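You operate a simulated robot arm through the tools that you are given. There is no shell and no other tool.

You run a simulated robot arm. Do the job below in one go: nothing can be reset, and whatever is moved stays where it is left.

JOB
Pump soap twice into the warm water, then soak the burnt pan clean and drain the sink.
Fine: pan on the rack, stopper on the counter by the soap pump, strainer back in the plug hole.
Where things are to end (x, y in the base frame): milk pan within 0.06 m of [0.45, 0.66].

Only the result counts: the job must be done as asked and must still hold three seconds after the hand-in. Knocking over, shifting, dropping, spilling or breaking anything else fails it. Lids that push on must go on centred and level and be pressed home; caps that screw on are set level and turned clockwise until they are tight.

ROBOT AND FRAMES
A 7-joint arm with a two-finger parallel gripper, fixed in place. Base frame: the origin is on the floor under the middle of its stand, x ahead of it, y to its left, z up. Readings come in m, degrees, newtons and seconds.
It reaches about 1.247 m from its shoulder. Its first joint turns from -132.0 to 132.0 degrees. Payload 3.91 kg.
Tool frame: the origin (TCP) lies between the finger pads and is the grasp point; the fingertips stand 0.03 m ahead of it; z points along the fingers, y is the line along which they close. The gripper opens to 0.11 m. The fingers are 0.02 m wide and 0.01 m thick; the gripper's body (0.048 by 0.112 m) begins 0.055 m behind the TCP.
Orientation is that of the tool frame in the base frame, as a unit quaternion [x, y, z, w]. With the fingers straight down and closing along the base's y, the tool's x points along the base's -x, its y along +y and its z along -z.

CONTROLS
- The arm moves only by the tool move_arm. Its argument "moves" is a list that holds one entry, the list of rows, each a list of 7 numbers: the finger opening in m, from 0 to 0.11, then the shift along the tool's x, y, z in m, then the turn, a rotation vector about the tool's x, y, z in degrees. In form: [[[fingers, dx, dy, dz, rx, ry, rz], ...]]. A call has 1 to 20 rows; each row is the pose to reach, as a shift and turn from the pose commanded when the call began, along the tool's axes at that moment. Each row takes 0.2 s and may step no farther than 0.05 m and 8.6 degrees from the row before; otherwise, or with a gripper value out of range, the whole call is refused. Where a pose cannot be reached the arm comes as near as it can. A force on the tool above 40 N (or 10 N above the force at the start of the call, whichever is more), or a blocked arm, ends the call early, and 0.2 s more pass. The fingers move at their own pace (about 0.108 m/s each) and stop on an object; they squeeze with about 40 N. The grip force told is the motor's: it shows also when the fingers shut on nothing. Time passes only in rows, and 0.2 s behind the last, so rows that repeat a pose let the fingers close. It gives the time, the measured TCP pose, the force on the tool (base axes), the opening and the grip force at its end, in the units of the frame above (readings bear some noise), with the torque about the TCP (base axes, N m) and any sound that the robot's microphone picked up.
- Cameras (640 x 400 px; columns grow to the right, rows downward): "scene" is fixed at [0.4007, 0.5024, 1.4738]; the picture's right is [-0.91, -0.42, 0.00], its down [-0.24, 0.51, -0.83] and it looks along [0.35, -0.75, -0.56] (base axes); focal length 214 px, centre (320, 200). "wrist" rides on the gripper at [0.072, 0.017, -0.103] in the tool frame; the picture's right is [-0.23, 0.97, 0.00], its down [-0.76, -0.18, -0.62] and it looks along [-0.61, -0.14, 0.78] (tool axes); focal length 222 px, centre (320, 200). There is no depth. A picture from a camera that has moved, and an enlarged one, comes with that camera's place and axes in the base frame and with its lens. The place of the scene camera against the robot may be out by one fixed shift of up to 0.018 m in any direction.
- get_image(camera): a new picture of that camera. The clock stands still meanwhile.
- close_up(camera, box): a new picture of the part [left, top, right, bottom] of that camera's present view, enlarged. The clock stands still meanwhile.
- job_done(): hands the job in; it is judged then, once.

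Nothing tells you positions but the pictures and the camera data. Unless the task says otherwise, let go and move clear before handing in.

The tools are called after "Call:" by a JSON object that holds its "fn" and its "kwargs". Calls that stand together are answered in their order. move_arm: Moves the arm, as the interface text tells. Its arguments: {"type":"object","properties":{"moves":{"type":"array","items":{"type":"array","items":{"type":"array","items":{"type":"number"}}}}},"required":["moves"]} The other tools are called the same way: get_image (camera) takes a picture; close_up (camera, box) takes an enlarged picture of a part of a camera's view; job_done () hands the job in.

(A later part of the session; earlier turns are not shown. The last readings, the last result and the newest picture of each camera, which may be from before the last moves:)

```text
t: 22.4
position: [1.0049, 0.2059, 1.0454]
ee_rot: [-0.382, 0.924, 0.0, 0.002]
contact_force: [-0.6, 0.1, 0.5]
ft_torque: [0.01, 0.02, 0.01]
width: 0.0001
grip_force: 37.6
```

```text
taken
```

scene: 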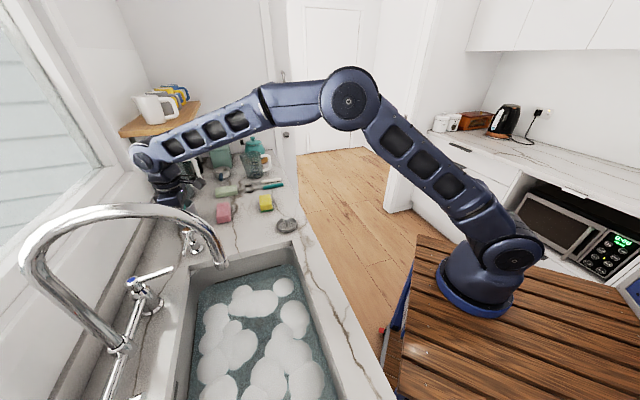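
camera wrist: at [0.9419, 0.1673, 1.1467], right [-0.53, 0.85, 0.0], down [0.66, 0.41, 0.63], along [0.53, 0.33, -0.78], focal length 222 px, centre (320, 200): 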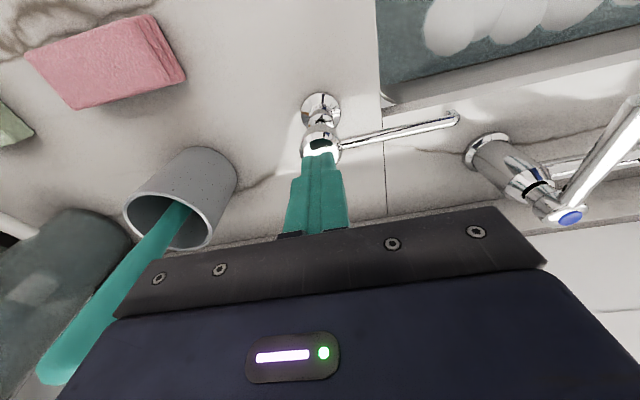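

The head has returned and the spout is unmoved. Now the second stroke, to the same depth, then back up.

Call:
{"fn": "move_arm", "kwargs": {"moves": [[[0.0, 0, 0, 0.015, 0, 0, 0], [0.0, 0, 0, 0.022, 0, 0, 0], [0.0, 0, 0, 0.027, 0, 0, 0], [0.0, 0, 0, 0.031, 0, 0, 0], [0.0, 0, 0, 0.034, 0, 0, 0], [0.0, 0, 0, 0.0365, 0, 0, 0]]]}}

Call:
{"fn": "get_image", "kwargs": {"camera": "scene"}}

```text
t: 23.8
position: [1.0054, 0.2063, 1.0113]
ee_rot: [-0.383, 0.924, -0.001, 0.005]
contact_force: [1.5, 9.2, 35.1]
ft_torque: [0.21, 0.05, -0.04]
width: 0.0
grip_force: 37.9
```

```text
taken
```

scene: 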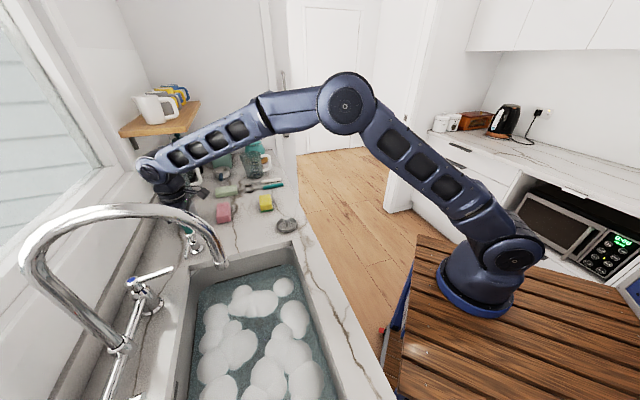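

I'll compare the suds with the earlier close-up to see whether the second stroke registered.

Call:
{"fn": "close_up", "kwargs": {"camera": "scene", "box": [150, 220, 310, 320]}}

Call:
{"fn": "close_up", "kwargs": {"camera": "scene", "box": [170, 270, 370, 400]}}

Call:
{"fn": "close_up", "kwargs": {"camera": "wrist", "box": [290, 80, 350, 160]}}

```text
4.00 times, centred on (230, 270) of scene
camera zoom: at [0.4007, 0.5024, 1.4738], right [-0.91, -0.42, 0.0], down [-0.24, 0.51, -0.83], along [0.35, -0.75, -0.56], focal length 858 px, centre (680, -80)
```

zoom: 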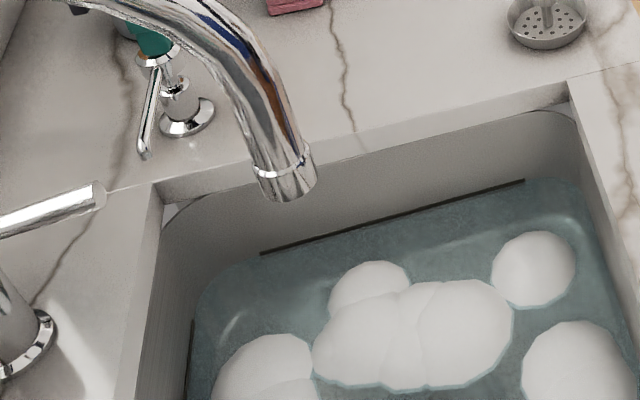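

```text
3.08 times, centred on (270, 335) of scene
camera zoom: at [0.4007, 0.5024, 1.4738], right [-0.91, -0.42, 0.0], down [-0.24, 0.51, -0.83], along [0.35, -0.75, -0.56], focal length 660 px, centre (474, -215)
```

zoom: 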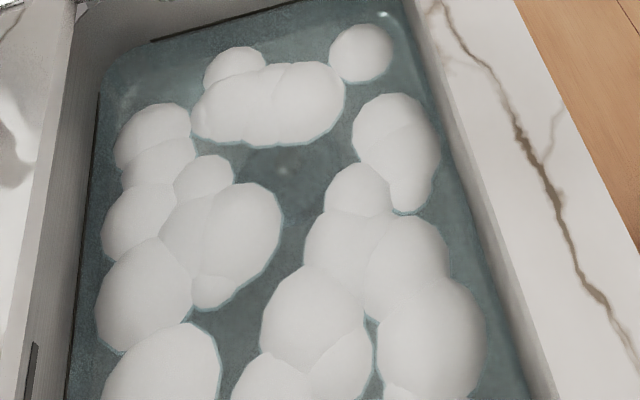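

```text
5.00 times, centred on (320, 120) of wrist
camera zoom: at [0.9409, 0.1675, 1.1135], right [-0.53, 0.85, 0.0], down [0.66, 0.41, 0.63], along [0.54, 0.33, -0.78], focal length 1111 px, centre (320, 600)
```

zoom: 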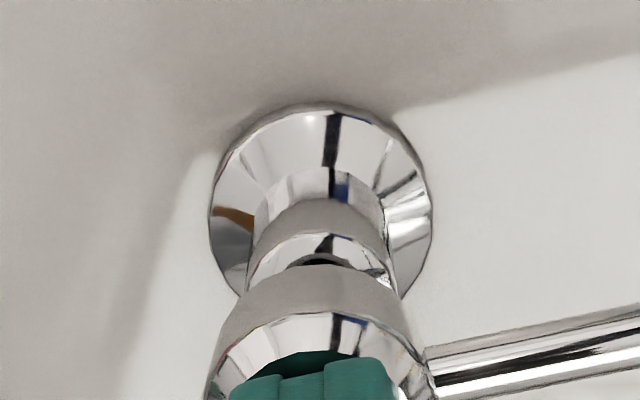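

Both strokes reached the same hard stop (TCP z 1.011) with a full return between. I'll lift off and look at the suds again.

Call:
{"fn": "move_arm", "kwargs": {"moves": [[[0.0, 0, 0, -0.015, 0, 0, 0], [0.0, 0, 0, -0.035, 0, 0, 0], [0.0, 0.005, 0, -0.07, 0, 0, 0], [0.0, 0.03, 0, -0.11, 0, 0, 0], [0.0, 0.07, 0, -0.135, 0, 0, 0], [0.0, 0.115, 0, -0.15, 0, 0, 0], [0.0, 0.16, 0, -0.165, 0, 0, 0], [0.0, 0.205, 0, -0.18, 0, 0, 0], [0.0, 0.25, 0, -0.19, 0, 0, 0]]]}}

Call:
{"fn": "get_image", "kwargs": {"camera": "wrist"}}

Call:
{"fn": "close_up", "kwargs": {"camera": "scene", "box": [170, 220, 370, 400]}}

```text
t: 25.8
position: [0.83, 0.0296, 1.1962]
ee_rot: [-0.382, 0.924, 0.0, 0.001]
contact_force: [0.4, 0.9, -0.3]
ft_torque: [-0.04, 0.05, 0.01]
width: 0.0001
grip_force: 37.7
```

```text
taken
camera wrist: at [0.7663, -0.0091, 1.2992], right [-0.53, 0.85, 0.0], down [0.66, 0.41, 0.63], along [0.53, 0.33, -0.78], focal length 222 px, centre (320, 200)
```

wrist: 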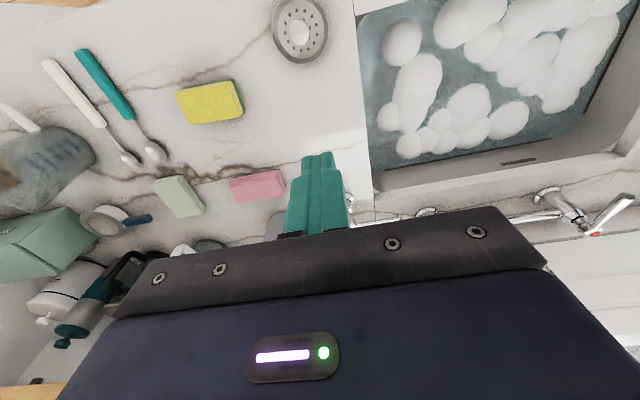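

```text
2.22 times, centred on (270, 310) of scene
camera zoom: at [0.4007, 0.5024, 1.4738], right [-0.91, -0.42, 0.0], down [-0.24, 0.51, -0.83], along [0.35, -0.75, -0.56], focal length 477 px, centre (431, -44)
```

zoom: 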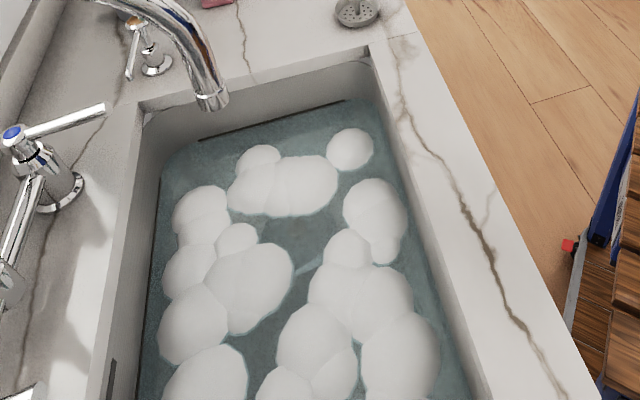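

The suds cover the sink evenly and the soaping looks done. Next I'll travel to the pan with open fingers.

Call:
{"fn": "move_arm", "kwargs": {"moves": [[[0.08, 0.015, 0.045, -0.005, 0, 0, 0], [0.08, 0.03, 0.09, -0.01, 0, 0, 0], [0.08, 0.045, 0.135, -0.015, 0, 0, 0], [0.08, 0.06, 0.18, -0.02, 0, 0, 0], [0.08, 0.075, 0.225, -0.025, 0, 0, 0], [0.08, 0.09, 0.27, -0.03, 0, 0, 0], [0.08, 0.105, 0.315, -0.035, 0, 0, 0], [0.08, 0.12, 0.36, -0.04, 0, 0, 0], [0.08, 0.135, 0.405, -0.045, 0, 0, 0], [0.08, 0.15, 0.45, -0.05, 0, 0, 0], [0.08, 0.15, 0.498, -0.05, 0, 0, 0], [0.08, 0.15, 0.546, -0.05, 0, 0, 0], [0.08, 0.15, 0.594, -0.05, 0, 0, 0], [0.08, 0.15, 0.642, -0.05, 0, 0, 0], [0.08, 0.15, 0.69, -0.05, 0, 0, 0], [0.08, 0.15, 0.738, -0.05, 0, 0, 0], [0.08, 0.15, 0.786, -0.05, 0, 0, 0], [0.08, 0.15, 0.834, -0.05, 0, 0, 0], [0.08, 0.15, 0.882, -0.05, 0, 0, 0], [0.08, 0.15, 0.93, -0.05, 0, 0, 0]]]}}

Call:
{"fn": "get_image", "kwargs": {"camera": "wrist"}}

```text
t: 30.0
position: [0.0621, 0.5834, 1.2464]
ee_rot: [-0.383, 0.924, 0.001, 0.002]
contact_force: [-0.4, -0.8, 0.8]
ft_torque: [0.04, 0.03, -0.01]
width: 0.0803
grip_force: 0.1
```

```text
taken
camera wrist: at [-0.0021, 0.5425, 1.3483], right [-0.53, 0.85, 0.0], down [0.66, 0.41, 0.63], along [0.53, 0.33, -0.78], focal length 222 px, centre (320, 200)
```

wrist: 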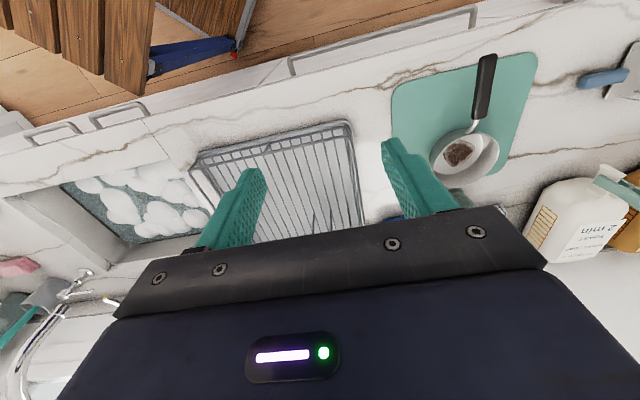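

I have a good view of the rack on the way, so I'll enlarge it to learn its floor and rim before moving on to the pan.

Call:
{"fn": "close_up", "kwargs": {"camera": "wrist", "box": [180, 110, 390, 241]}}

Call:
{"fn": "close_up", "kwargs": {"camera": "wrist", "box": [390, 40, 550, 190]}}

```text
3.05 times, centred on (285, 176) of wrist
camera zoom: at [-0.0021, 0.5425, 1.3483], right [-0.53, 0.85, 0.0], down [0.66, 0.41, 0.63], along [0.53, 0.33, -0.78], focal length 677 px, centre (427, 275)
```

zoom: 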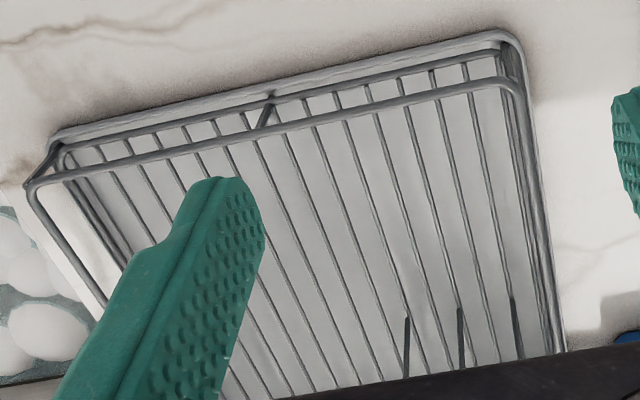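

```text
2.67 times, centred on (470, 115) of wrist
camera zoom: at [-0.0021, 0.5425, 1.3483], right [-0.53, 0.85, 0.0], down [0.66, 0.41, 0.63], along [0.53, 0.33, -0.78], focal length 592 px, centre (-80, 427)
```

zoom: 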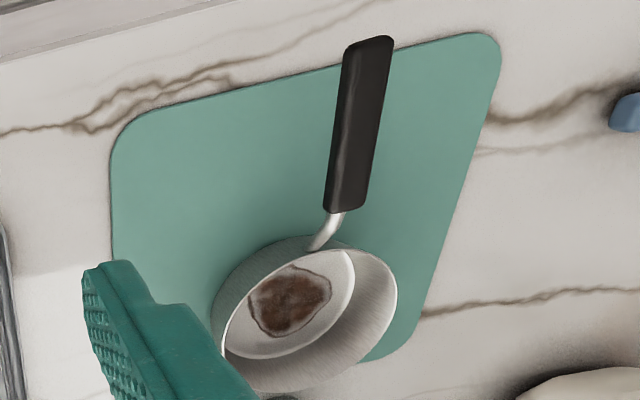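

The pan's handle lies along the counter's depth direction at about a height of 0.97, roughly over (-0.05, 0.83); the rack has plate prongs only on its right part. I'll move over the handle.

Call:
{"fn": "move_arm", "kwargs": {"moves": [[[0.06, -0.012, 0.043, 0.015, 0, 0, 0], [0.06, -0.028, 0.086, 0.03, 0, 0, 0], [0.06, -0.044, 0.129, 0.045, 0, 0, 0], [0.06, -0.06, 0.17, 0.065, 0, 0, 0], [0.06, -0.076, 0.208, 0.09, 0, 0, 0], [0.06, -0.09, 0.235, 0.125, 0, 0, 0], [0.06, -0.0956, 0.246, 0.166, 0, 0, 0]]]}}

Call:
{"fn": "get_image", "kwargs": {"camera": "wrist"}}

```text
t: 31.6
position: [-0.0385, 0.8196, 1.0793]
ee_rot: [-0.382, 0.924, 0.0, 0.002]
contact_force: [0.7, -0.8, 1.2]
ft_torque: [0.0, 0.02, 0.0]
width: 0.06
grip_force: 0.1
```

```text
taken
camera wrist: at [-0.1028, 0.7814, 1.1816], right [-0.53, 0.85, 0.0], down [0.66, 0.41, 0.63], along [0.53, 0.33, -0.78], focal length 222 px, centre (320, 200)
```

wrist: 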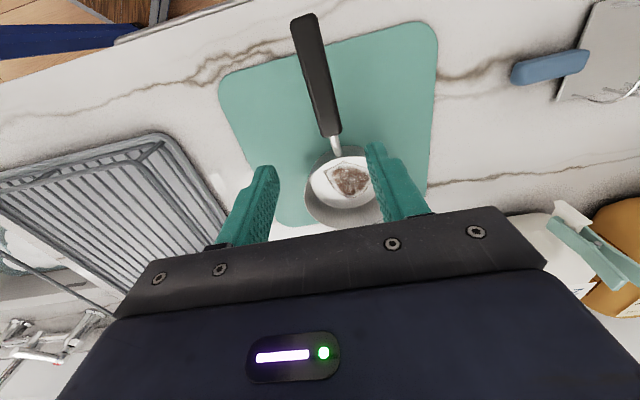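

The handle is at a lateral offset of about 8 mm from the fingers' middle. I'll shift, lower over the handle, and close.

Call:
{"fn": "move_arm", "kwargs": {"moves": [[[0.06, 0.0, 0.008, 0.03, 0, 0, 0], [0.06, 0.0, 0.008, 0.06, 0, 0, 0], [0.06, 0.0, 0.008, 0.085, 0, 0, 0], [0.06, 0.0, 0.008, 0.1, 0, 0, 0], [0.06, 0.0, 0.008, 0.111, 0, 0, 0]]]}}

Call:
{"fn": "get_image", "kwargs": {"camera": "wrist"}}

```text
t: 32.8
position: [-0.0455, 0.8284, 0.9671]
ee_rot: [-0.382, 0.924, 0.001, 0.002]
contact_force: [0.2, -0.4, -0.4]
ft_torque: [0.02, 0.02, -0.01]
width: 0.0599
grip_force: 0.1
```

```text
taken
camera wrist: at [-0.1093, 0.7887, 1.0699], right [-0.53, 0.85, 0.0], down [0.66, 0.41, 0.63], along [0.53, 0.33, -0.78], focal length 222 px, centre (320, 200)
```

wrist: 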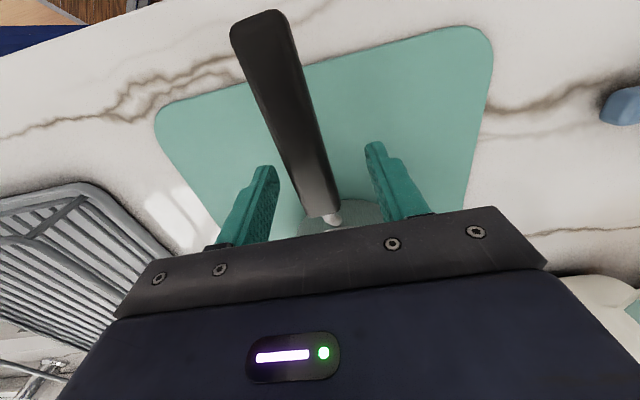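

The handle is between the fingers. Closing now.

Call:
{"fn": "move_arm", "kwargs": {"moves": [[[0.0, 0, 0, 0, 0, 0, 0], [0.0, 0, 0, 0, 0, 0, 0], [0.0, 0, 0, 0, 0, 0, 0]]]}}

Call:
{"fn": "close_up", "kwargs": {"camera": "wrist", "box": [180, 0, 480, 240]}}

```text
t: 33.6
position: [-0.046, 0.8288, 0.9683]
ee_rot: [-0.382, 0.924, 0.0, 0.002]
contact_force: [-1.1, 0.0, -0.3]
ft_torque: [-0.04, 0.09, 0.05]
width: 0.0214
grip_force: 40.0
```

```text
1.67 times, centred on (330, 120) of wrist
camera zoom: at [-0.1092, 0.7888, 1.0699], right [-0.53, 0.85, 0.0], down [0.66, 0.41, 0.63], along [0.53, 0.33, -0.78], focal length 370 px, centre (303, 333)
```

zoom: 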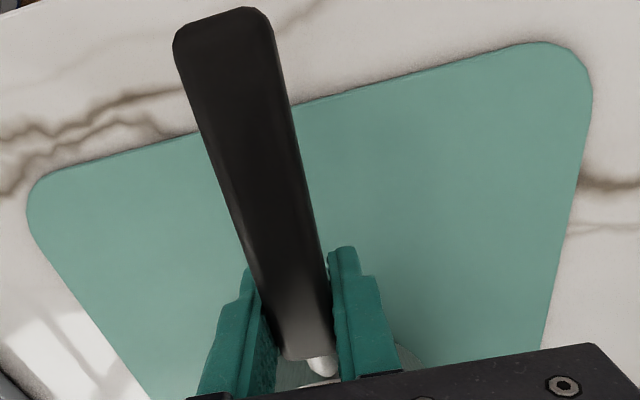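

Gripped at 21 mm. I'll lift a little and watch the load and whether the pan droops.

Call:
{"fn": "move_arm", "kwargs": {"moves": [[[0.0, 0, 0, -0.005, 0, 0, 0], [0.0, 0, 0, -0.01, 0, 0, 0], [0.0, 0, 0, -0.02, 0, 0, 0], [0.0, 0, 0, -0.03, 0, 0, 0], [0.0, 0, 0, -0.03, 0, 0, 0]]]}}

Call:
{"fn": "get_image", "kwargs": {"camera": "wrist"}}

```text
t: 34.8
position: [-0.0458, 0.8292, 0.9983]
ee_rot: [-0.382, 0.924, 0.0, 0.002]
contact_force: [-0.3, -0.5, -2.9]
ft_torque: [-0.17, 0.18, 0.03]
width: 0.0211
grip_force: 40.0
```

```text
taken
camera wrist: at [-0.1096, 0.7892, 1.1004], right [-0.53, 0.85, 0.0], down [0.66, 0.41, 0.63], along [0.53, 0.33, -0.78], focal length 222 px, centre (320, 200)
```

wrist: 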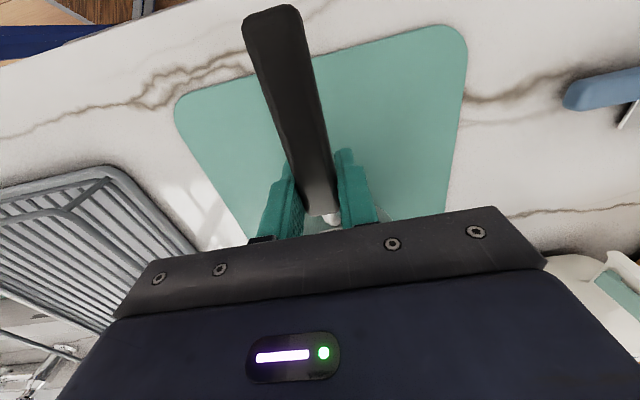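

The pan weighs about 0.3 kg and hangs level. I'll raise it and carry it across to the right half of the sink, staying in front of the faucet.

Call:
{"fn": "move_arm", "kwargs": {"moves": [[[0.0, 0, 0, -0.02, 0, 0, 0], [0.0, 0.0, 0, -0.06, 0, 0, 0], [0.0, 0.0, -0.015, -0.1, 0, 0, 0], [0.0, 0.005, -0.04, -0.13, 0, 0, 0], [0.0, 0.01, -0.08, -0.14, 0, 0, 0], [0.0, 0.015, -0.125, -0.14, 0, 0, 0], [0.0, 0.02, -0.17, -0.14, 0, 0, 0], [0.0, 0.025, -0.215, -0.14, 0, 0, 0], [0.0, 0.03, -0.26, -0.14, 0, 0, 0], [0.0, 0.034, -0.305, -0.14, 0, 0, 0], [0.0, 0.034, -0.35, -0.14, 0, 0, 0], [0.0, 0.034, -0.395, -0.14, 0, 0, 0], [0.0, 0.034, -0.44, -0.14, 0, 0, 0], [0.0, 0.034, -0.485, -0.14, 0, 0, 0], [0.0, 0.034, -0.53, -0.14, 0, 0, 0], [0.0, 0.034, -0.575, -0.14, 0, 0, 0], [0.0, 0.034, -0.62, -0.14, 0, 0, 0], [0.0, 0.034, -0.665, -0.14, 0, 0, 0], [0.0, 0.034, -0.71, -0.14, 0, 0, 0], [0.0, 0.034, -0.7487, -0.14, 0, 0, 0]]]}}

Call:
{"fn": "get_image", "kwargs": {"camera": "wrist"}}

Call:
{"fn": "get_image", "kwargs": {"camera": "scene"}}

```text
t: 39.0
position: [0.4563, 0.2746, 1.1399]
ee_rot: [-0.383, 0.924, 0.0, 0.002]
contact_force: [-1.3, -0.4, -2.3]
ft_torque: [-0.18, 0.12, 0.04]
width: 0.0215
grip_force: 39.6
```

```text
taken
camera wrist: at [0.3939, 0.2351, 1.2422], right [-0.53, 0.85, 0.0], down [0.66, 0.41, 0.63], along [0.53, 0.33, -0.78], focal length 222 px, centre (320, 200)
```

wrist: 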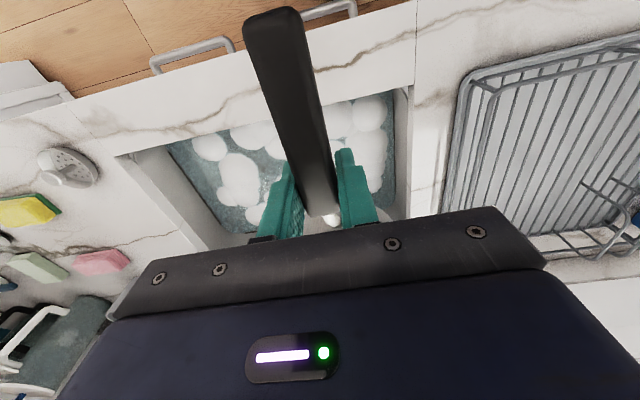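

```text
taken
```

scene: 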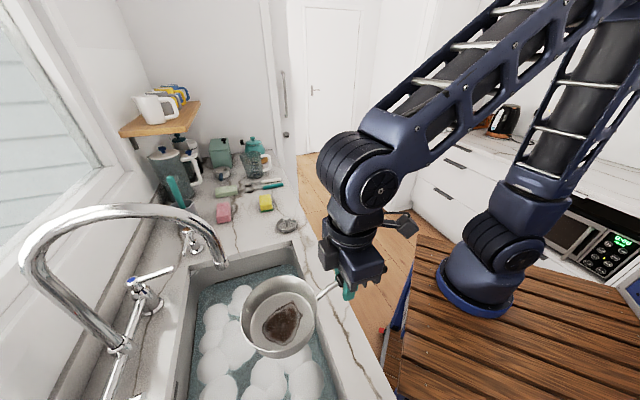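

The pan is over the front of the sink, clear of the faucet. I'll move it back over the right half and lower it partway.

Call:
{"fn": "move_arm", "kwargs": {"moves": [[[0.0, -0.03, 0, 0.0, 0, 0, 0], [0.0, -0.07, 0, 0.0, 0, 0, 0], [0.0, -0.11, 0, 0.01, 0, 0, 0], [0.0, -0.14, 0, 0.03, 0, 0, 0], [0.0, -0.153, 0, 0.065, 0, 0, 0], [0.0, -0.153, 0, 0.105, 0, 0, 0], [0.0, -0.153, 0, 0.145, 0, 0, 0], [0.0, -0.153, 0, 0.185, 0, 0, 0], [0.0, -0.153, 0, 0.225, 0, 0, 0], [0.0, -0.153, 0, 0.255, 0, 0, 0]]]}}

Call:
{"fn": "get_image", "kwargs": {"camera": "wrist"}}

Call:
{"fn": "get_image", "kwargs": {"camera": "scene"}}

```text
t: 41.2
position: [0.5647, 0.3849, 0.8874]
ee_rot: [-0.384, 0.923, 0.0, 0.002]
contact_force: [-0.4, 0.0, -1.6]
ft_torque: [-0.14, 0.13, -0.01]
width: 0.0216
grip_force: 39.7
```

```text
taken
camera wrist: at [0.5028, 0.3459, 0.9898], right [-0.53, 0.85, 0.0], down [0.66, 0.41, 0.63], along [0.53, 0.33, -0.78], focal length 222 px, centre (320, 200)
```

wrist: 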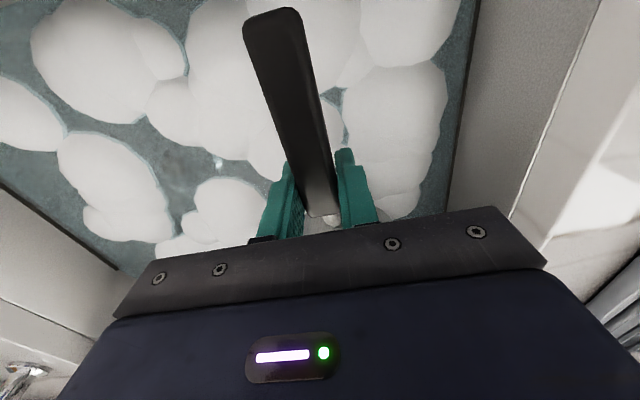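

```text
taken
```

scene: 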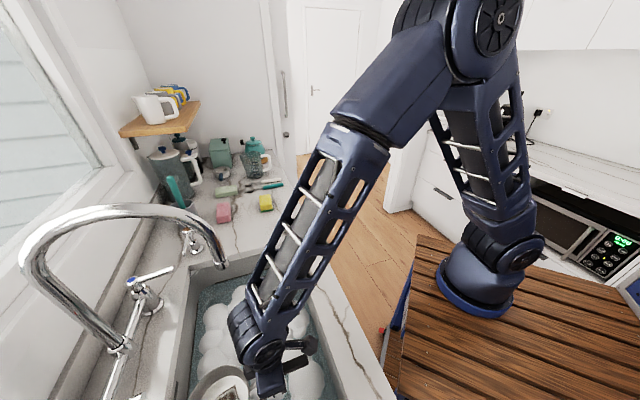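

I'll check the gap between the wrist and the faucet spout before lowering into the water.

Call:
{"fn": "close_up", "kwargs": {"camera": "scene", "box": [160, 220, 352, 400]}}

```text
2.22 times, centred on (256, 310) of scene
camera zoom: at [0.4007, 0.5024, 1.4738], right [-0.91, -0.42, 0.0], down [-0.24, 0.51, -0.83], along [0.35, -0.75, -0.56], focal length 477 px, centre (462, -44)
```

zoom: 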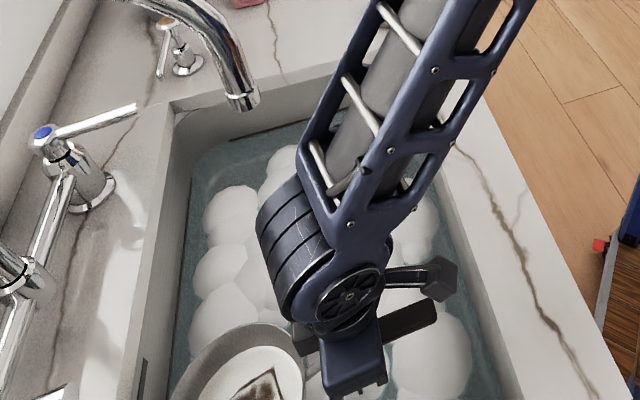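

The wrist clears the spout. I'll lower the pan into the suds toward the sink floor, with smaller steps at the end.

Call:
{"fn": "move_arm", "kwargs": {"moves": [[[0.0, 0, 0, 0.025, 0, 0, 0], [0.0, 0, 0, 0.05, 0, 0, 0], [0.0, 0, 0, 0.07, 0, 0, 0], [0.0, 0, 0, 0.083, 0, 0, 0], [0.0, 0, 0, 0.092, 0, 0, 0], [0.0, 0, 0, 0.097, 0, 0, 0]]]}}

Call:
{"fn": "get_image", "kwargs": {"camera": "wrist"}}

```text
t: 42.6
position: [0.5668, 0.3838, 0.787]
ee_rot: [-0.382, 0.924, 0.0, 0.002]
contact_force: [0.1, 0.3, -3.1]
ft_torque: [-0.14, 0.16, 0.0]
width: 0.0213
grip_force: 40.0
```

```text
taken
camera wrist: at [0.5039, 0.3455, 0.8904], right [-0.53, 0.85, 0.0], down [0.66, 0.41, 0.63], along [0.53, 0.33, -0.78], focal length 222 px, centre (320, 200)
```

wrist: 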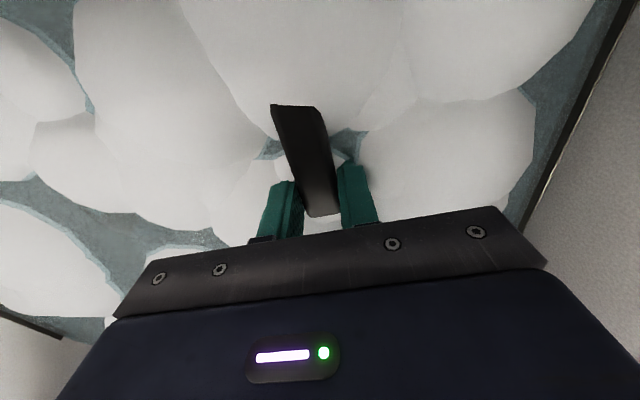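

No floor contact yet at TCP height 0.787. I'll continue down in 3 mm steps.

Call:
{"fn": "move_arm", "kwargs": {"moves": [[[0.0, 0, 0, 0.003, 0, 0, 0], [0.0, 0, 0, 0.006, 0, 0, 0], [0.0, 0, 0, 0.009, 0, 0, 0]]]}}

```text
t: 43.4
position: [0.5678, 0.3839, 0.78]
ee_rot: [-0.383, 0.924, -0.001, 0.004]
contact_force: [-5.7, -4.2, 19.6]
ft_torque: [0.52, -0.48, 0.04]
width: 0.0218
grip_force: 39.8
```

The pan touched the floor at TCP height 0.78, so its rim is well under water. I'll ease the pressure by 3 mm and let it soak.

Call:
{"fn": "move_arm", "kwargs": {"moves": [[[0.0, 0, 0, -0.003, 0, 0, 0], [0.0, 0, 0, -0.004, 0, 0, 0], [0.0, 0, 0, -0.004, 0, 0, 0], [0.0, 0, 0, -0.004, 0, 0, 0], [0.0, 0, 0, -0.004, 0, 0, 0], [0.0, 0, 0, -0.004, 0, 0, 0], [0.0, 0, 0, -0.004, 0, 0, 0], [0.0, 0, 0, -0.004, 0, 0, 0], [0.0, 0, 0, -0.004, 0, 0, 0], [0.0, 0, 0, -0.004, 0, 0, 0], [0.0, 0, 0, -0.004, 0, 0, 0], [0.0, 0, 0, -0.004, 0, 0, 0], [0.0, 0, 0, -0.004, 0, 0, 0], [0.0, 0, 0, -0.004, 0, 0, 0], [0.0, 0, 0, -0.004, 0, 0, 0], [0.0, 0, 0, -0.004, 0, 0, 0], [0.0, 0, 0, -0.004, 0, 0, 0], [0.0, 0, 0, -0.004, 0, 0, 0], [0.0, 0, 0, -0.004, 0, 0, 0], [0.0, 0, 0, -0.004, 0, 0, 0]]]}}

Call:
{"fn": "close_up", "kwargs": {"camera": "scene", "box": [160, 220, 352, 400]}}

```text
t: 47.6
position: [0.5684, 0.3844, 0.7834]
ee_rot: [-0.383, 0.924, 0.0, 0.002]
contact_force: [-0.1, -0.3, -2.8]
ft_torque: [-0.13, 0.18, -0.01]
width: 0.0214
grip_force: 39.6
```

```text
2.22 times, centred on (256, 310) of scene
camera zoom: at [0.4007, 0.5024, 1.4738], right [-0.91, -0.42, 0.0], down [-0.24, 0.51, -0.83], along [0.35, -0.75, -0.56], focal length 477 px, centre (462, -44)
```

zoom: 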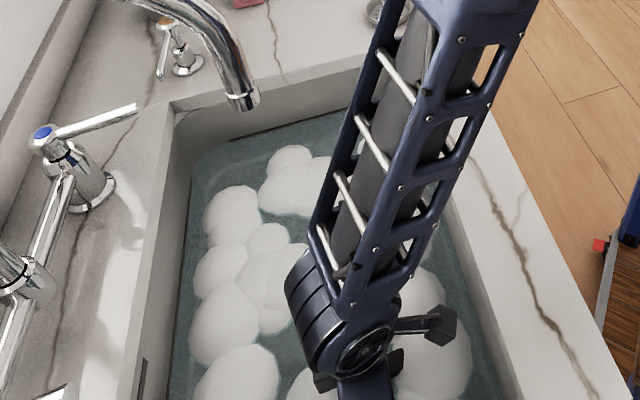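

The pan is held level just above the floor. I'll let it soak for another several seconds.

Call:
{"fn": "move_arm", "kwargs": {"moves": [[[0.0, 0, 0, 0, 0, 0, 0], [0.0, 0, 0, 0, 0, 0, 0], [0.0, 0, 0, 0, 0, 0, 0], [0.0, 0, 0, 0, 0, 0, 0], [0.0, 0, 0, 0, 0, 0, 0], [0.0, 0, 0, 0, 0, 0, 0], [0.0, 0, 0, 0, 0, 0, 0], [0.0, 0, 0, 0, 0, 0, 0], [0.0, 0, 0, 0, 0, 0, 0], [0.0, 0, 0, 0, 0, 0, 0], [0.0, 0, 0, 0, 0, 0, 0], [0.0, 0, 0, 0, 0, 0, 0], [0.0, 0, 0, 0, 0, 0, 0], [0.0, 0, 0, 0, 0, 0, 0], [0.0, 0, 0, 0, 0, 0, 0], [0.0, 0, 0, 0, 0, 0, 0], [0.0, 0, 0, 0, 0, 0, 0], [0.0, 0, 0, 0, 0, 0, 0], [0.0, 0, 0, 0, 0, 0, 0], [0.0, 0, 0, 0, 0, 0, 0]]]}}

Call:
{"fn": "move_arm", "kwargs": {"moves": [[[0.0, 0, 0, 0, 0, 0, 0], [0.0, 0, 0, 0, 0, 0, 0], [0.0, 0, 0, 0, 0, 0, 0], [0.0, 0, 0, 0, 0, 0, 0], [0.0, 0, 0, 0, 0, 0, 0], [0.0, 0, 0, 0, 0, 0, 0], [0.0, 0, 0, 0, 0, 0, 0], [0.0, 0, 0, 0, 0, 0, 0], [0.0, 0, 0, 0, 0, 0, 0], [0.0, 0, 0, 0, 0, 0, 0], [0.0, 0, 0, 0, 0, 0, 0], [0.0, 0, 0, 0, 0, 0, 0], [0.0, 0, 0, 0, 0, 0, 0], [0.0, 0, 0, 0, 0, 0, 0], [0.0, 0, 0, 0, 0, 0, 0], [0.0, 0, 0, 0, 0, 0, 0], [0.0, 0, 0, 0, 0, 0, 0], [0.0, 0, 0, 0, 0, 0, 0], [0.0, 0, 0, 0, 0, 0, 0], [0.0, 0, 0, 0, 0, 0, 0]]]}}

Call:
{"fn": "get_image", "kwargs": {"camera": "scene"}}

Call:
{"fn": "get_image", "kwargs": {"camera": "wrist"}}

```text
t: 51.8
position: [0.5692, 0.3851, 0.7837]
ee_rot: [-0.383, 0.924, 0.0, 0.003]
contact_force: [-0.2, -0.5, -2.3]
ft_torque: [-0.15, 0.17, 0.02]
width: 0.0215
grip_force: 39.4
```

```text
t: 56.0
position: [0.5679, 0.3846, 0.7814]
ee_rot: [-0.384, 0.924, 0.0, 0.002]
contact_force: [-0.1, 0.0, -1.6]
ft_torque: [-0.16, 0.16, -0.01]
width: 0.0214
grip_force: 40.0
```

```text
taken
```

scene: 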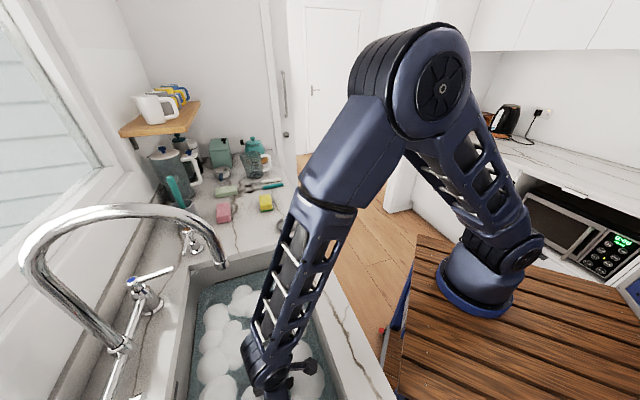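

```text
taken
camera wrist: at [0.5045, 0.3454, 0.8854], right [-0.53, 0.85, 0.0], down [0.66, 0.41, 0.63], along [0.53, 0.33, -0.78], focal length 222 px, centre (320, 200)
```

wrist: 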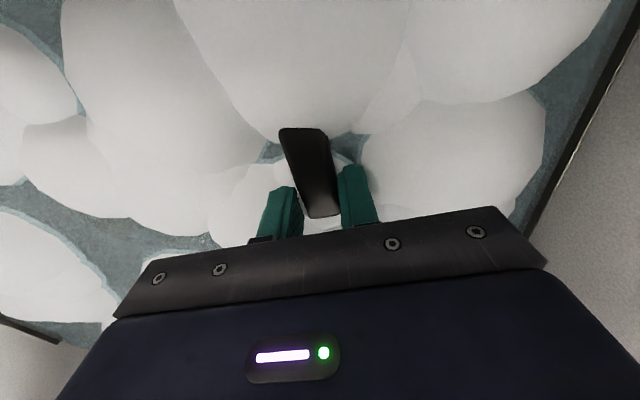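

About 13 s of soaking so far. I'll raise the pan just above the suds to see its inside.

Call:
{"fn": "move_arm", "kwargs": {"moves": [[[0.0, 0, 0, -0.02, 0, 0, 0], [0.0, 0, 0, -0.05, 0, 0, 0], [0.0, 0, 0, -0.08, 0, 0, 0], [0.0, 0, 0, -0.11, 0, 0, 0], [0.0, 0, 0, -0.14, 0, 0, 0], [0.0, 0, 0, -0.17, 0, 0, 0], [0.0, 0, 0, -0.19, 0, 0, 0], [0.0, 0, 0, -0.19, 0, 0, 0]]]}}

Call:
{"fn": "close_up", "kwargs": {"camera": "scene", "box": [160, 220, 352, 400]}}

```text
t: 57.8
position: [0.5657, 0.3819, 0.9729]
ee_rot: [-0.382, 0.924, 0.0, 0.002]
contact_force: [-0.2, 0.0, -3.2]
ft_torque: [-0.2, 0.15, -0.05]
width: 0.0215
grip_force: 39.9
```

```text
2.22 times, centred on (256, 310) of scene
camera zoom: at [0.4007, 0.5024, 1.4738], right [-0.91, -0.42, 0.0], down [-0.24, 0.51, -0.83], along [0.35, -0.75, -0.56], focal length 477 px, centre (462, -44)
```

zoom: 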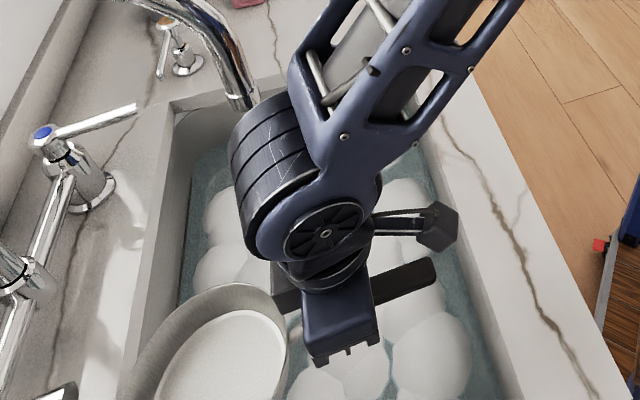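

The pan's bottom looks clean and the load is still 3 N, so it holds no water. I'll bring it forward and zoom to confirm that no mark remains.

Call:
{"fn": "move_arm", "kwargs": {"moves": [[[0.0, 0, 0, -0.03, 0, 0, 0], [0.0, 0.01, 0, -0.07, 0, 0, 0], [0.0, 0.03, 0, -0.11, 0, 0, 0], [0.0, 0.06, 0, -0.14, 0, 0, 0], [0.0, 0.1, 0, -0.16, 0, 0, 0], [0.0, 0.14, 0, -0.17, 0, 0, 0], [0.0, 0.155, 0, -0.17, 0, 0, 0]]]}}

Call:
{"fn": "close_up", "kwargs": {"camera": "scene", "box": [200, 240, 392, 380]}}

```text
t: 59.4
position: [0.4567, 0.2736, 1.1432]
ee_rot: [-0.383, 0.924, -0.001, 0.002]
contact_force: [-0.1, 1.0, -3.6]
ft_torque: [-0.19, 0.21, 0.02]
width: 0.0216
grip_force: 40.3
```

```text
2.86 times, centred on (296, 310) of scene
camera zoom: at [0.4007, 0.5024, 1.4738], right [-0.91, -0.42, 0.0], down [-0.24, 0.51, -0.83], along [0.35, -0.75, -0.56], focal length 613 px, centre (389, -114)
```

zoom: 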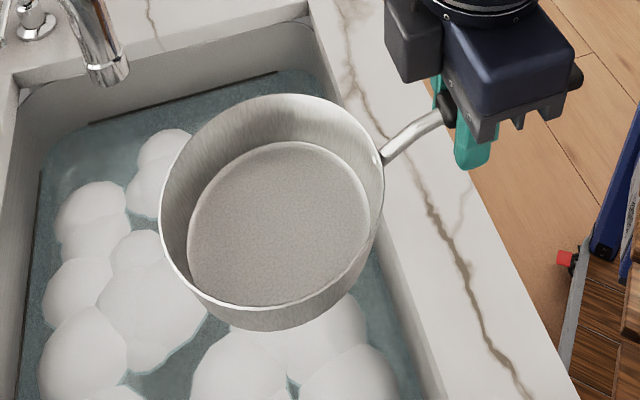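

The pan is clean, shiny and empty. I'll carry it over the rack so that its centre comes above (0.45, 0.66).

Call:
{"fn": "move_arm", "kwargs": {"moves": [[[0.0, 0.0, 0.03, 0.015, 0, 0, 0], [0.0, 0.0, 0.07, 0.035, 0, 0, 0], [0.0, 0.0, 0.115, 0.05, 0, 0, 0], [0.0, 0.0, 0.16, 0.06, 0, 0, 0], [0.0, -0.01, 0.205, 0.063, 0, 0, 0], [0.0, -0.04, 0.24, 0.063, 0, 0, 0], [0.0, -0.08, 0.262, 0.063, 0, 0, 0], [0.0, -0.12, 0.275, 0.063, 0, 0, 0], [0.0, -0.15, 0.2755, 0.063, 0, 0, 0], [0.0, -0.1636, 0.2755, 0.063, 0, 0, 0], [0.0, -0.1636, 0.2755, 0.063, 0, 0, 0]]]}}

Call:
{"fn": "get_image", "kwargs": {"camera": "wrist"}}

Call:
{"fn": "get_image", "kwargs": {"camera": "scene"}}

```text
t: 61.8
position: [0.3766, 0.5852, 1.078]
ee_rot: [-0.383, 0.924, -0.001, 0.002]
contact_force: [0.2, 0.8, -1.9]
ft_torque: [-0.13, 0.12, 0.04]
width: 0.0216
grip_force: 40.3
```

```text
taken
camera wrist: at [0.3143, 0.5455, 1.1806], right [-0.53, 0.85, 0.0], down [0.66, 0.41, 0.63], along [0.53, 0.33, -0.78], focal length 222 px, centre (320, 200)
```

wrist: 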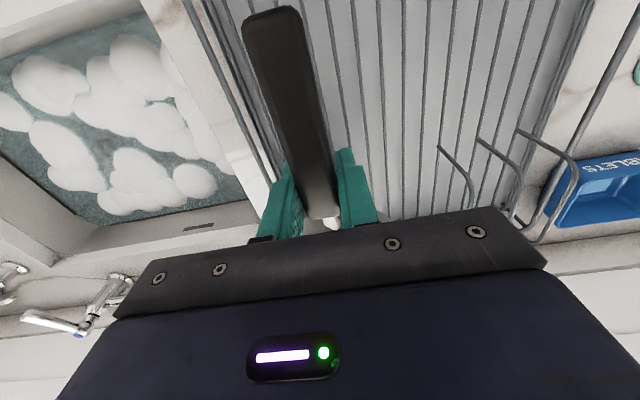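

```text
taken
```

scene: 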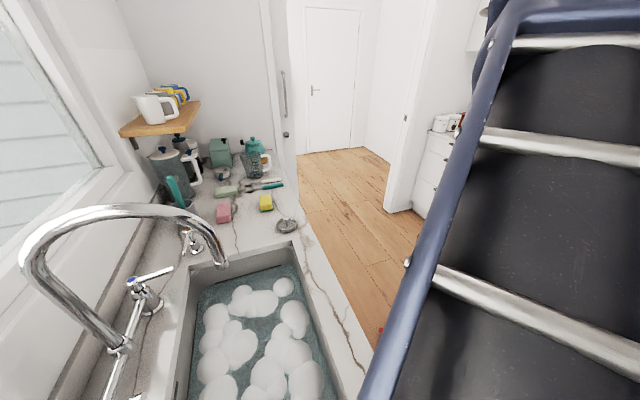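

The pan hangs over the left part of the rack, clear of the prongs. I'll lower it gently, feeling for the rack's wires.

Call:
{"fn": "move_arm", "kwargs": {"moves": [[[0.0, 0, 0, 0.02, 0, 0, 0], [0.0, 0, 0, 0.045, 0, 0, 0], [0.0, 0, 0, 0.065, 0, 0, 0], [0.0, 0, 0, 0.078, 0, 0, 0], [0.0, 0, 0, 0.085, 0, 0, 0]]]}}

Call:
{"fn": "get_image", "kwargs": {"camera": "wrist"}}

```text
t: 63.0
position: [0.3784, 0.5838, 0.9941]
ee_rot: [-0.383, 0.924, -0.001, 0.002]
contact_force: [0.4, 0.1, -2.5]
ft_torque: [-0.17, 0.13, -0.04]
width: 0.0213
grip_force: 39.6
```

```text
taken
camera wrist: at [0.314, 0.5445, 1.0966], right [-0.53, 0.85, 0.0], down [0.66, 0.41, 0.63], along [0.53, 0.33, -0.78], focal length 222 px, centre (320, 200)
```

wrist: 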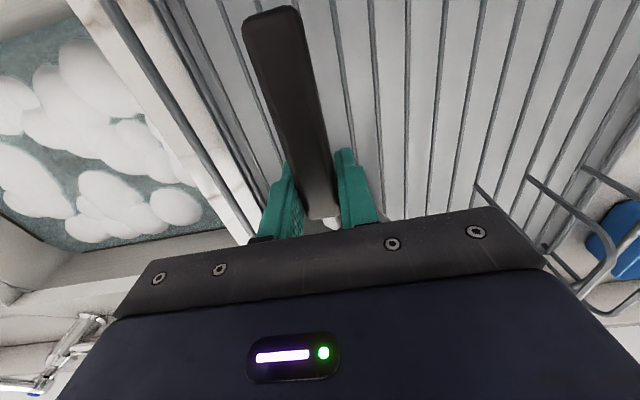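

Still free at TCP height 0.994. Continuing down in small steps.

Call:
{"fn": "move_arm", "kwargs": {"moves": [[[0.0, 0, 0, 0.004, 0, 0, 0], [0.0, 0, 0, 0.008, 0, 0, 0], [0.0, 0, 0, 0.012, 0, 0, 0]]]}}

```text
t: 63.8
position: [0.3775, 0.5845, 0.9824]
ee_rot: [-0.383, 0.924, 0.0, 0.002]
contact_force: [0.0, 0.2, -2.3]
ft_torque: [-0.16, 0.14, 0.0]
width: 0.0216
grip_force: 40.0
```

Call:
{"fn": "move_arm", "kwargs": {"moves": [[[0.0, 0, 0, 0.002, 0, 0, 0], [0.0, 0, 0, 0.004, 0, 0, 0], [0.0, 0, 0, 0.006, 0, 0, 0]]]}}

```text
t: 64.6
position: [0.3772, 0.5846, 0.9771]
ee_rot: [-0.383, 0.924, 0.0, 0.002]
contact_force: [-5.6, -5.7, 19.3]
ft_torque: [0.51, -0.52, -0.02]
width: 0.0219
grip_force: 40.3
```

The pan has met the rack wires. I'll ease off 2 mm and open the fingers.

Call:
{"fn": "move_arm", "kwargs": {"moves": [[[0.0, 0, 0, -0.002, 0, 0, 0], [0.0, 0, 0, -0.002, 0, 0, 0]]]}}

Call:
{"fn": "move_arm", "kwargs": {"moves": [[[0.03, 0, 0, 0, 0, 0, 0], [0.05, 0, 0, 0, 0, 0, 0], [0.055, 0, 0, 0, 0, 0, 0]]]}}

Call:
{"fn": "get_image", "kwargs": {"camera": "wrist"}}

```text
t: 65.2
position: [0.3778, 0.5837, 0.978]
ee_rot: [-0.382, 0.924, -0.001, 0.001]
contact_force: [0.4, -0.5, -1.7]
ft_torque: [-0.15, 0.15, 0.04]
width: 0.0214
grip_force: 39.7
```

```text
t: 66.0
position: [0.3776, 0.5844, 0.9775]
ee_rot: [-0.383, 0.924, 0.001, 0.002]
contact_force: [0.7, 0.6, 0.2]
ft_torque: [0.03, -0.04, 0.01]
width: 0.0549
grip_force: 0.0
```

```text
taken
camera wrist: at [0.3142, 0.5452, 1.0806], right [-0.53, 0.85, 0.0], down [0.66, 0.41, 0.63], along [0.53, 0.33, -0.78], focal length 222 px, centre (320, 200)
```

wrist: 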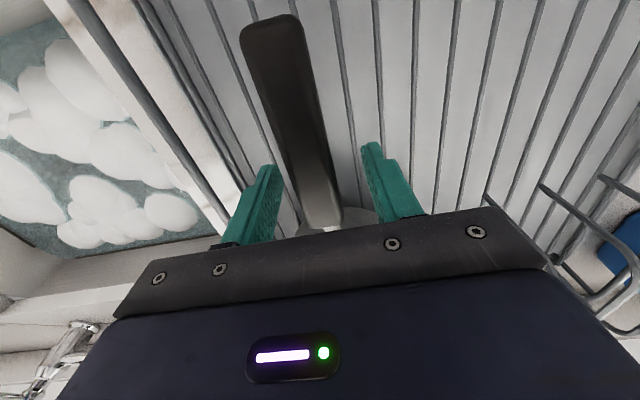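

The pan is released and resting. I'll rise straight up and back to look at how it sits.

Call:
{"fn": "move_arm", "kwargs": {"moves": [[[0.055, 0, 0, -0.02, 0, 0, 0], [0.055, 0, 0, -0.05, 0, 0, 0], [0.055, 0, 0, -0.09, 0, 0, 0], [0.055, 0.02, 0, -0.13, 0, 0, 0], [0.055, 0.06, 0, -0.15, 0, 0, 0], [0.055, 0.105, 0, -0.16, 0, 0, 0], [0.055, 0.15, 0, -0.17, 0, 0, 0], [0.055, 0.195, 0, -0.18, 0, 0, 0]]]}}

Call:
{"fn": "get_image", "kwargs": {"camera": "wrist"}}

Call:
{"fn": "close_up", "kwargs": {"camera": "wrist", "box": [220, 60, 420, 210]}}

```text
t: 67.8
position: [0.2395, 0.444, 1.1567]
ee_rot: [-0.382, 0.924, 0.0, 0.002]
contact_force: [1.1, 0.1, -0.3]
ft_torque: [0.0, 0.07, 0.02]
width: 0.0551
grip_force: 0.0
```

```text
taken
camera wrist: at [0.1766, 0.4054, 1.2593], right [-0.53, 0.85, 0.0], down [0.66, 0.41, 0.63], along [0.53, 0.33, -0.78], focal length 222 px, centre (320, 200)
```

wrist: 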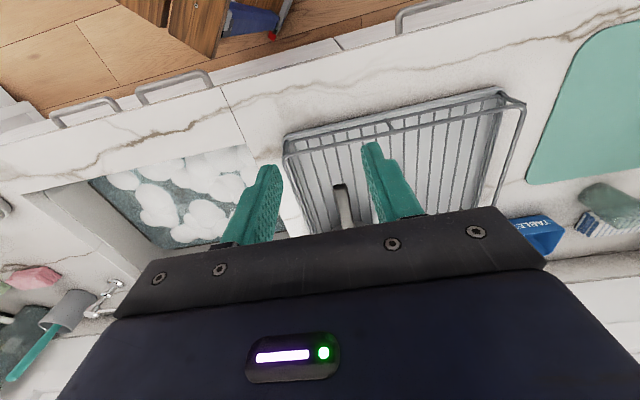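

```text
2.67 times, centred on (320, 135) of wrist
camera zoom: at [0.1766, 0.4054, 1.2593], right [-0.53, 0.85, 0.0], down [0.66, 0.41, 0.63], along [0.53, 0.33, -0.78], focal length 592 px, centre (320, 373)
```

zoom: 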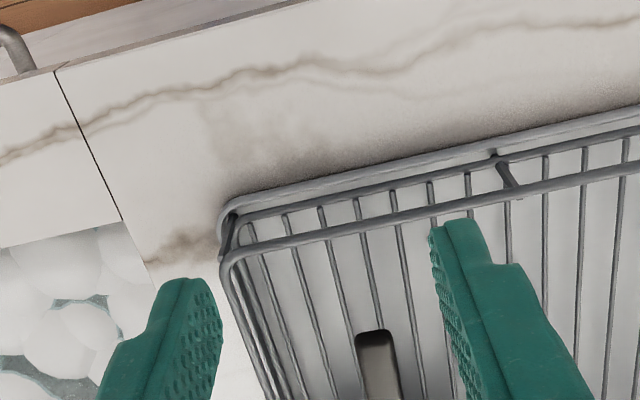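

The pan itself is hidden behind the gripper from here, so I'll rise over the rack for a better view.

Call:
{"fn": "move_arm", "kwargs": {"moves": [[[0.1, -0.01, 0, -0.045, 0, 0, 0], [0.1, -0.03, 0, -0.09, 0, 0, 0], [0.1, -0.06, 0, -0.125, 0, 0, 0], [0.1, -0.09, 0, -0.16, 0, 0, 0], [0.1, -0.11, 0, -0.19, 0, 0, 0]]]}}

Call:
{"fn": "get_image", "kwargs": {"camera": "wrist"}}

Call:
{"fn": "close_up", "kwargs": {"camera": "wrist", "box": [230, 60, 420, 200]}}

```text
t: 69.0
position: [0.3129, 0.5235, 1.3463]
ee_rot: [-0.383, 0.924, 0.0, 0.001]
contact_force: [-1.1, -0.3, 0.1]
ft_torque: [-0.02, -0.01, 0.0]
width: 0.1
grip_force: 0.1
```

```text
taken
camera wrist: at [0.2499, 0.4844, 1.4483], right [-0.53, 0.85, 0.0], down [0.66, 0.41, 0.63], along [0.53, 0.33, -0.78], focal length 222 px, centre (320, 200)
```

wrist: 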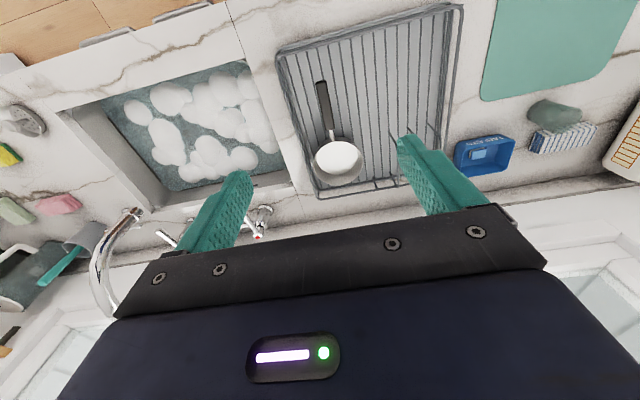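

```text
2.86 times, centred on (325, 130) of wrist
camera zoom: at [0.2499, 0.4844, 1.4483], right [-0.53, 0.85, 0.0], down [0.66, 0.41, 0.63], along [0.53, 0.33, -0.78], focal length 635 px, centre (306, 400)
```

zoom: 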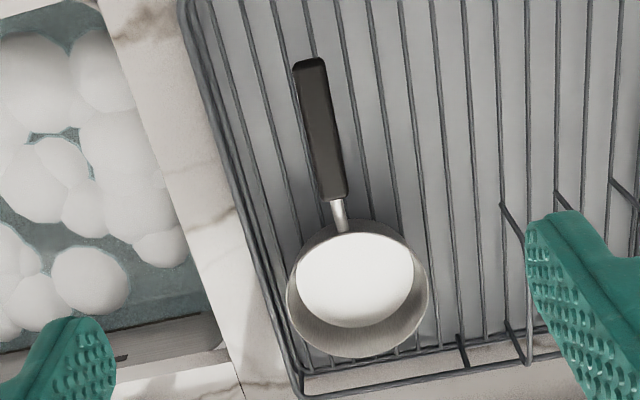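

The pan sits flat and clean on the rack, its centre at about (0.455, 0.663) — on target. Next is the stopper: I'll go back over the sink and turn the hand so it can lean away from the faucet.

Call:
{"fn": "move_arm", "kwargs": {"moves": [[[0.06, 0.0075, -0.045, 0.008, 0, 0, -3.75], [0.06, 0.015, -0.09, 0.016, 0, 0, -7.5], [0.06, 0.0225, -0.136, 0.025, 0, 0, -11.25], [0.06, 0.03, -0.182, 0.033, 0, 0, -15], [0.06, 0.0375, -0.228, 0.041, 0, 0, -18.75], [0.06, 0.045, -0.274, 0.05, 0, 0, -22.5], [0.06, 0.0525, -0.32, 0.058, 0, 0, -26.25], [0.06, 0.06, -0.366, 0.066, 0, 0, -30], [0.06, 0.0675, -0.412, 0.075, 0, 0, -33.75], [0.06, 0.075, -0.458, 0.083, 0, 0, -37.5], [0.06, 0.0825, -0.504, 0.091, 0, 0, -41.25], [0.06, 0.09, -0.55, 0.1, 0, 0, -45]]]}}

Call:
{"fn": "get_image", "kwargs": {"camera": "wrist"}}

Call:
{"fn": "get_image", "kwargs": {"camera": "scene"}}

```text
t: 71.6
position: [0.6414, 0.0705, 1.2481]
ee_rot: [0.708, -0.706, 0.001, -0.001]
contact_force: [-0.6, 0.4, -0.1]
ft_torque: [0.02, -0.06, 0.01]
width: 0.06
grip_force: 0.1
```

```text
taken
camera wrist: at [0.625, -0.0022, 1.351], right [-0.97, 0.23, 0.0], down [0.17, 0.76, 0.62], along [0.14, 0.61, -0.78], focal length 222 px, centre (320, 200)
```

wrist: 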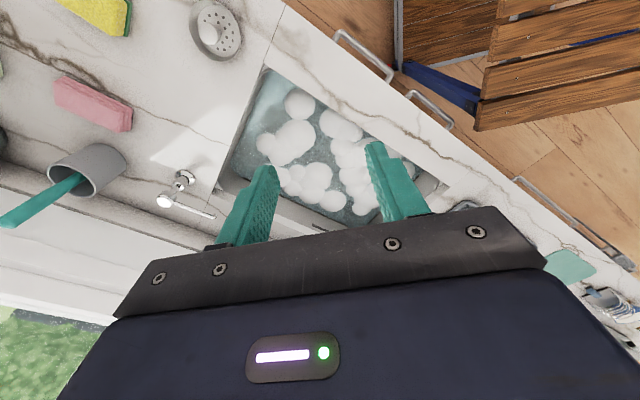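

```text
taken
```

scene: 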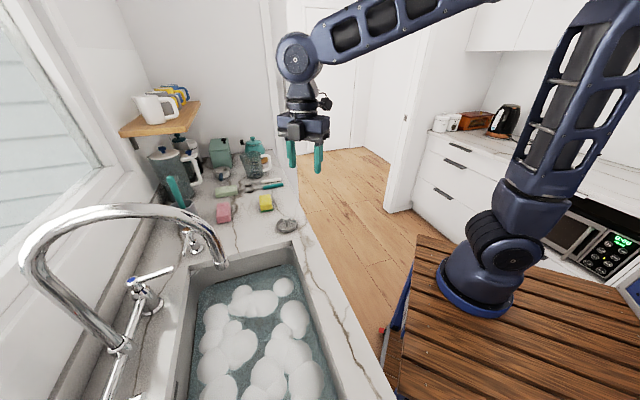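

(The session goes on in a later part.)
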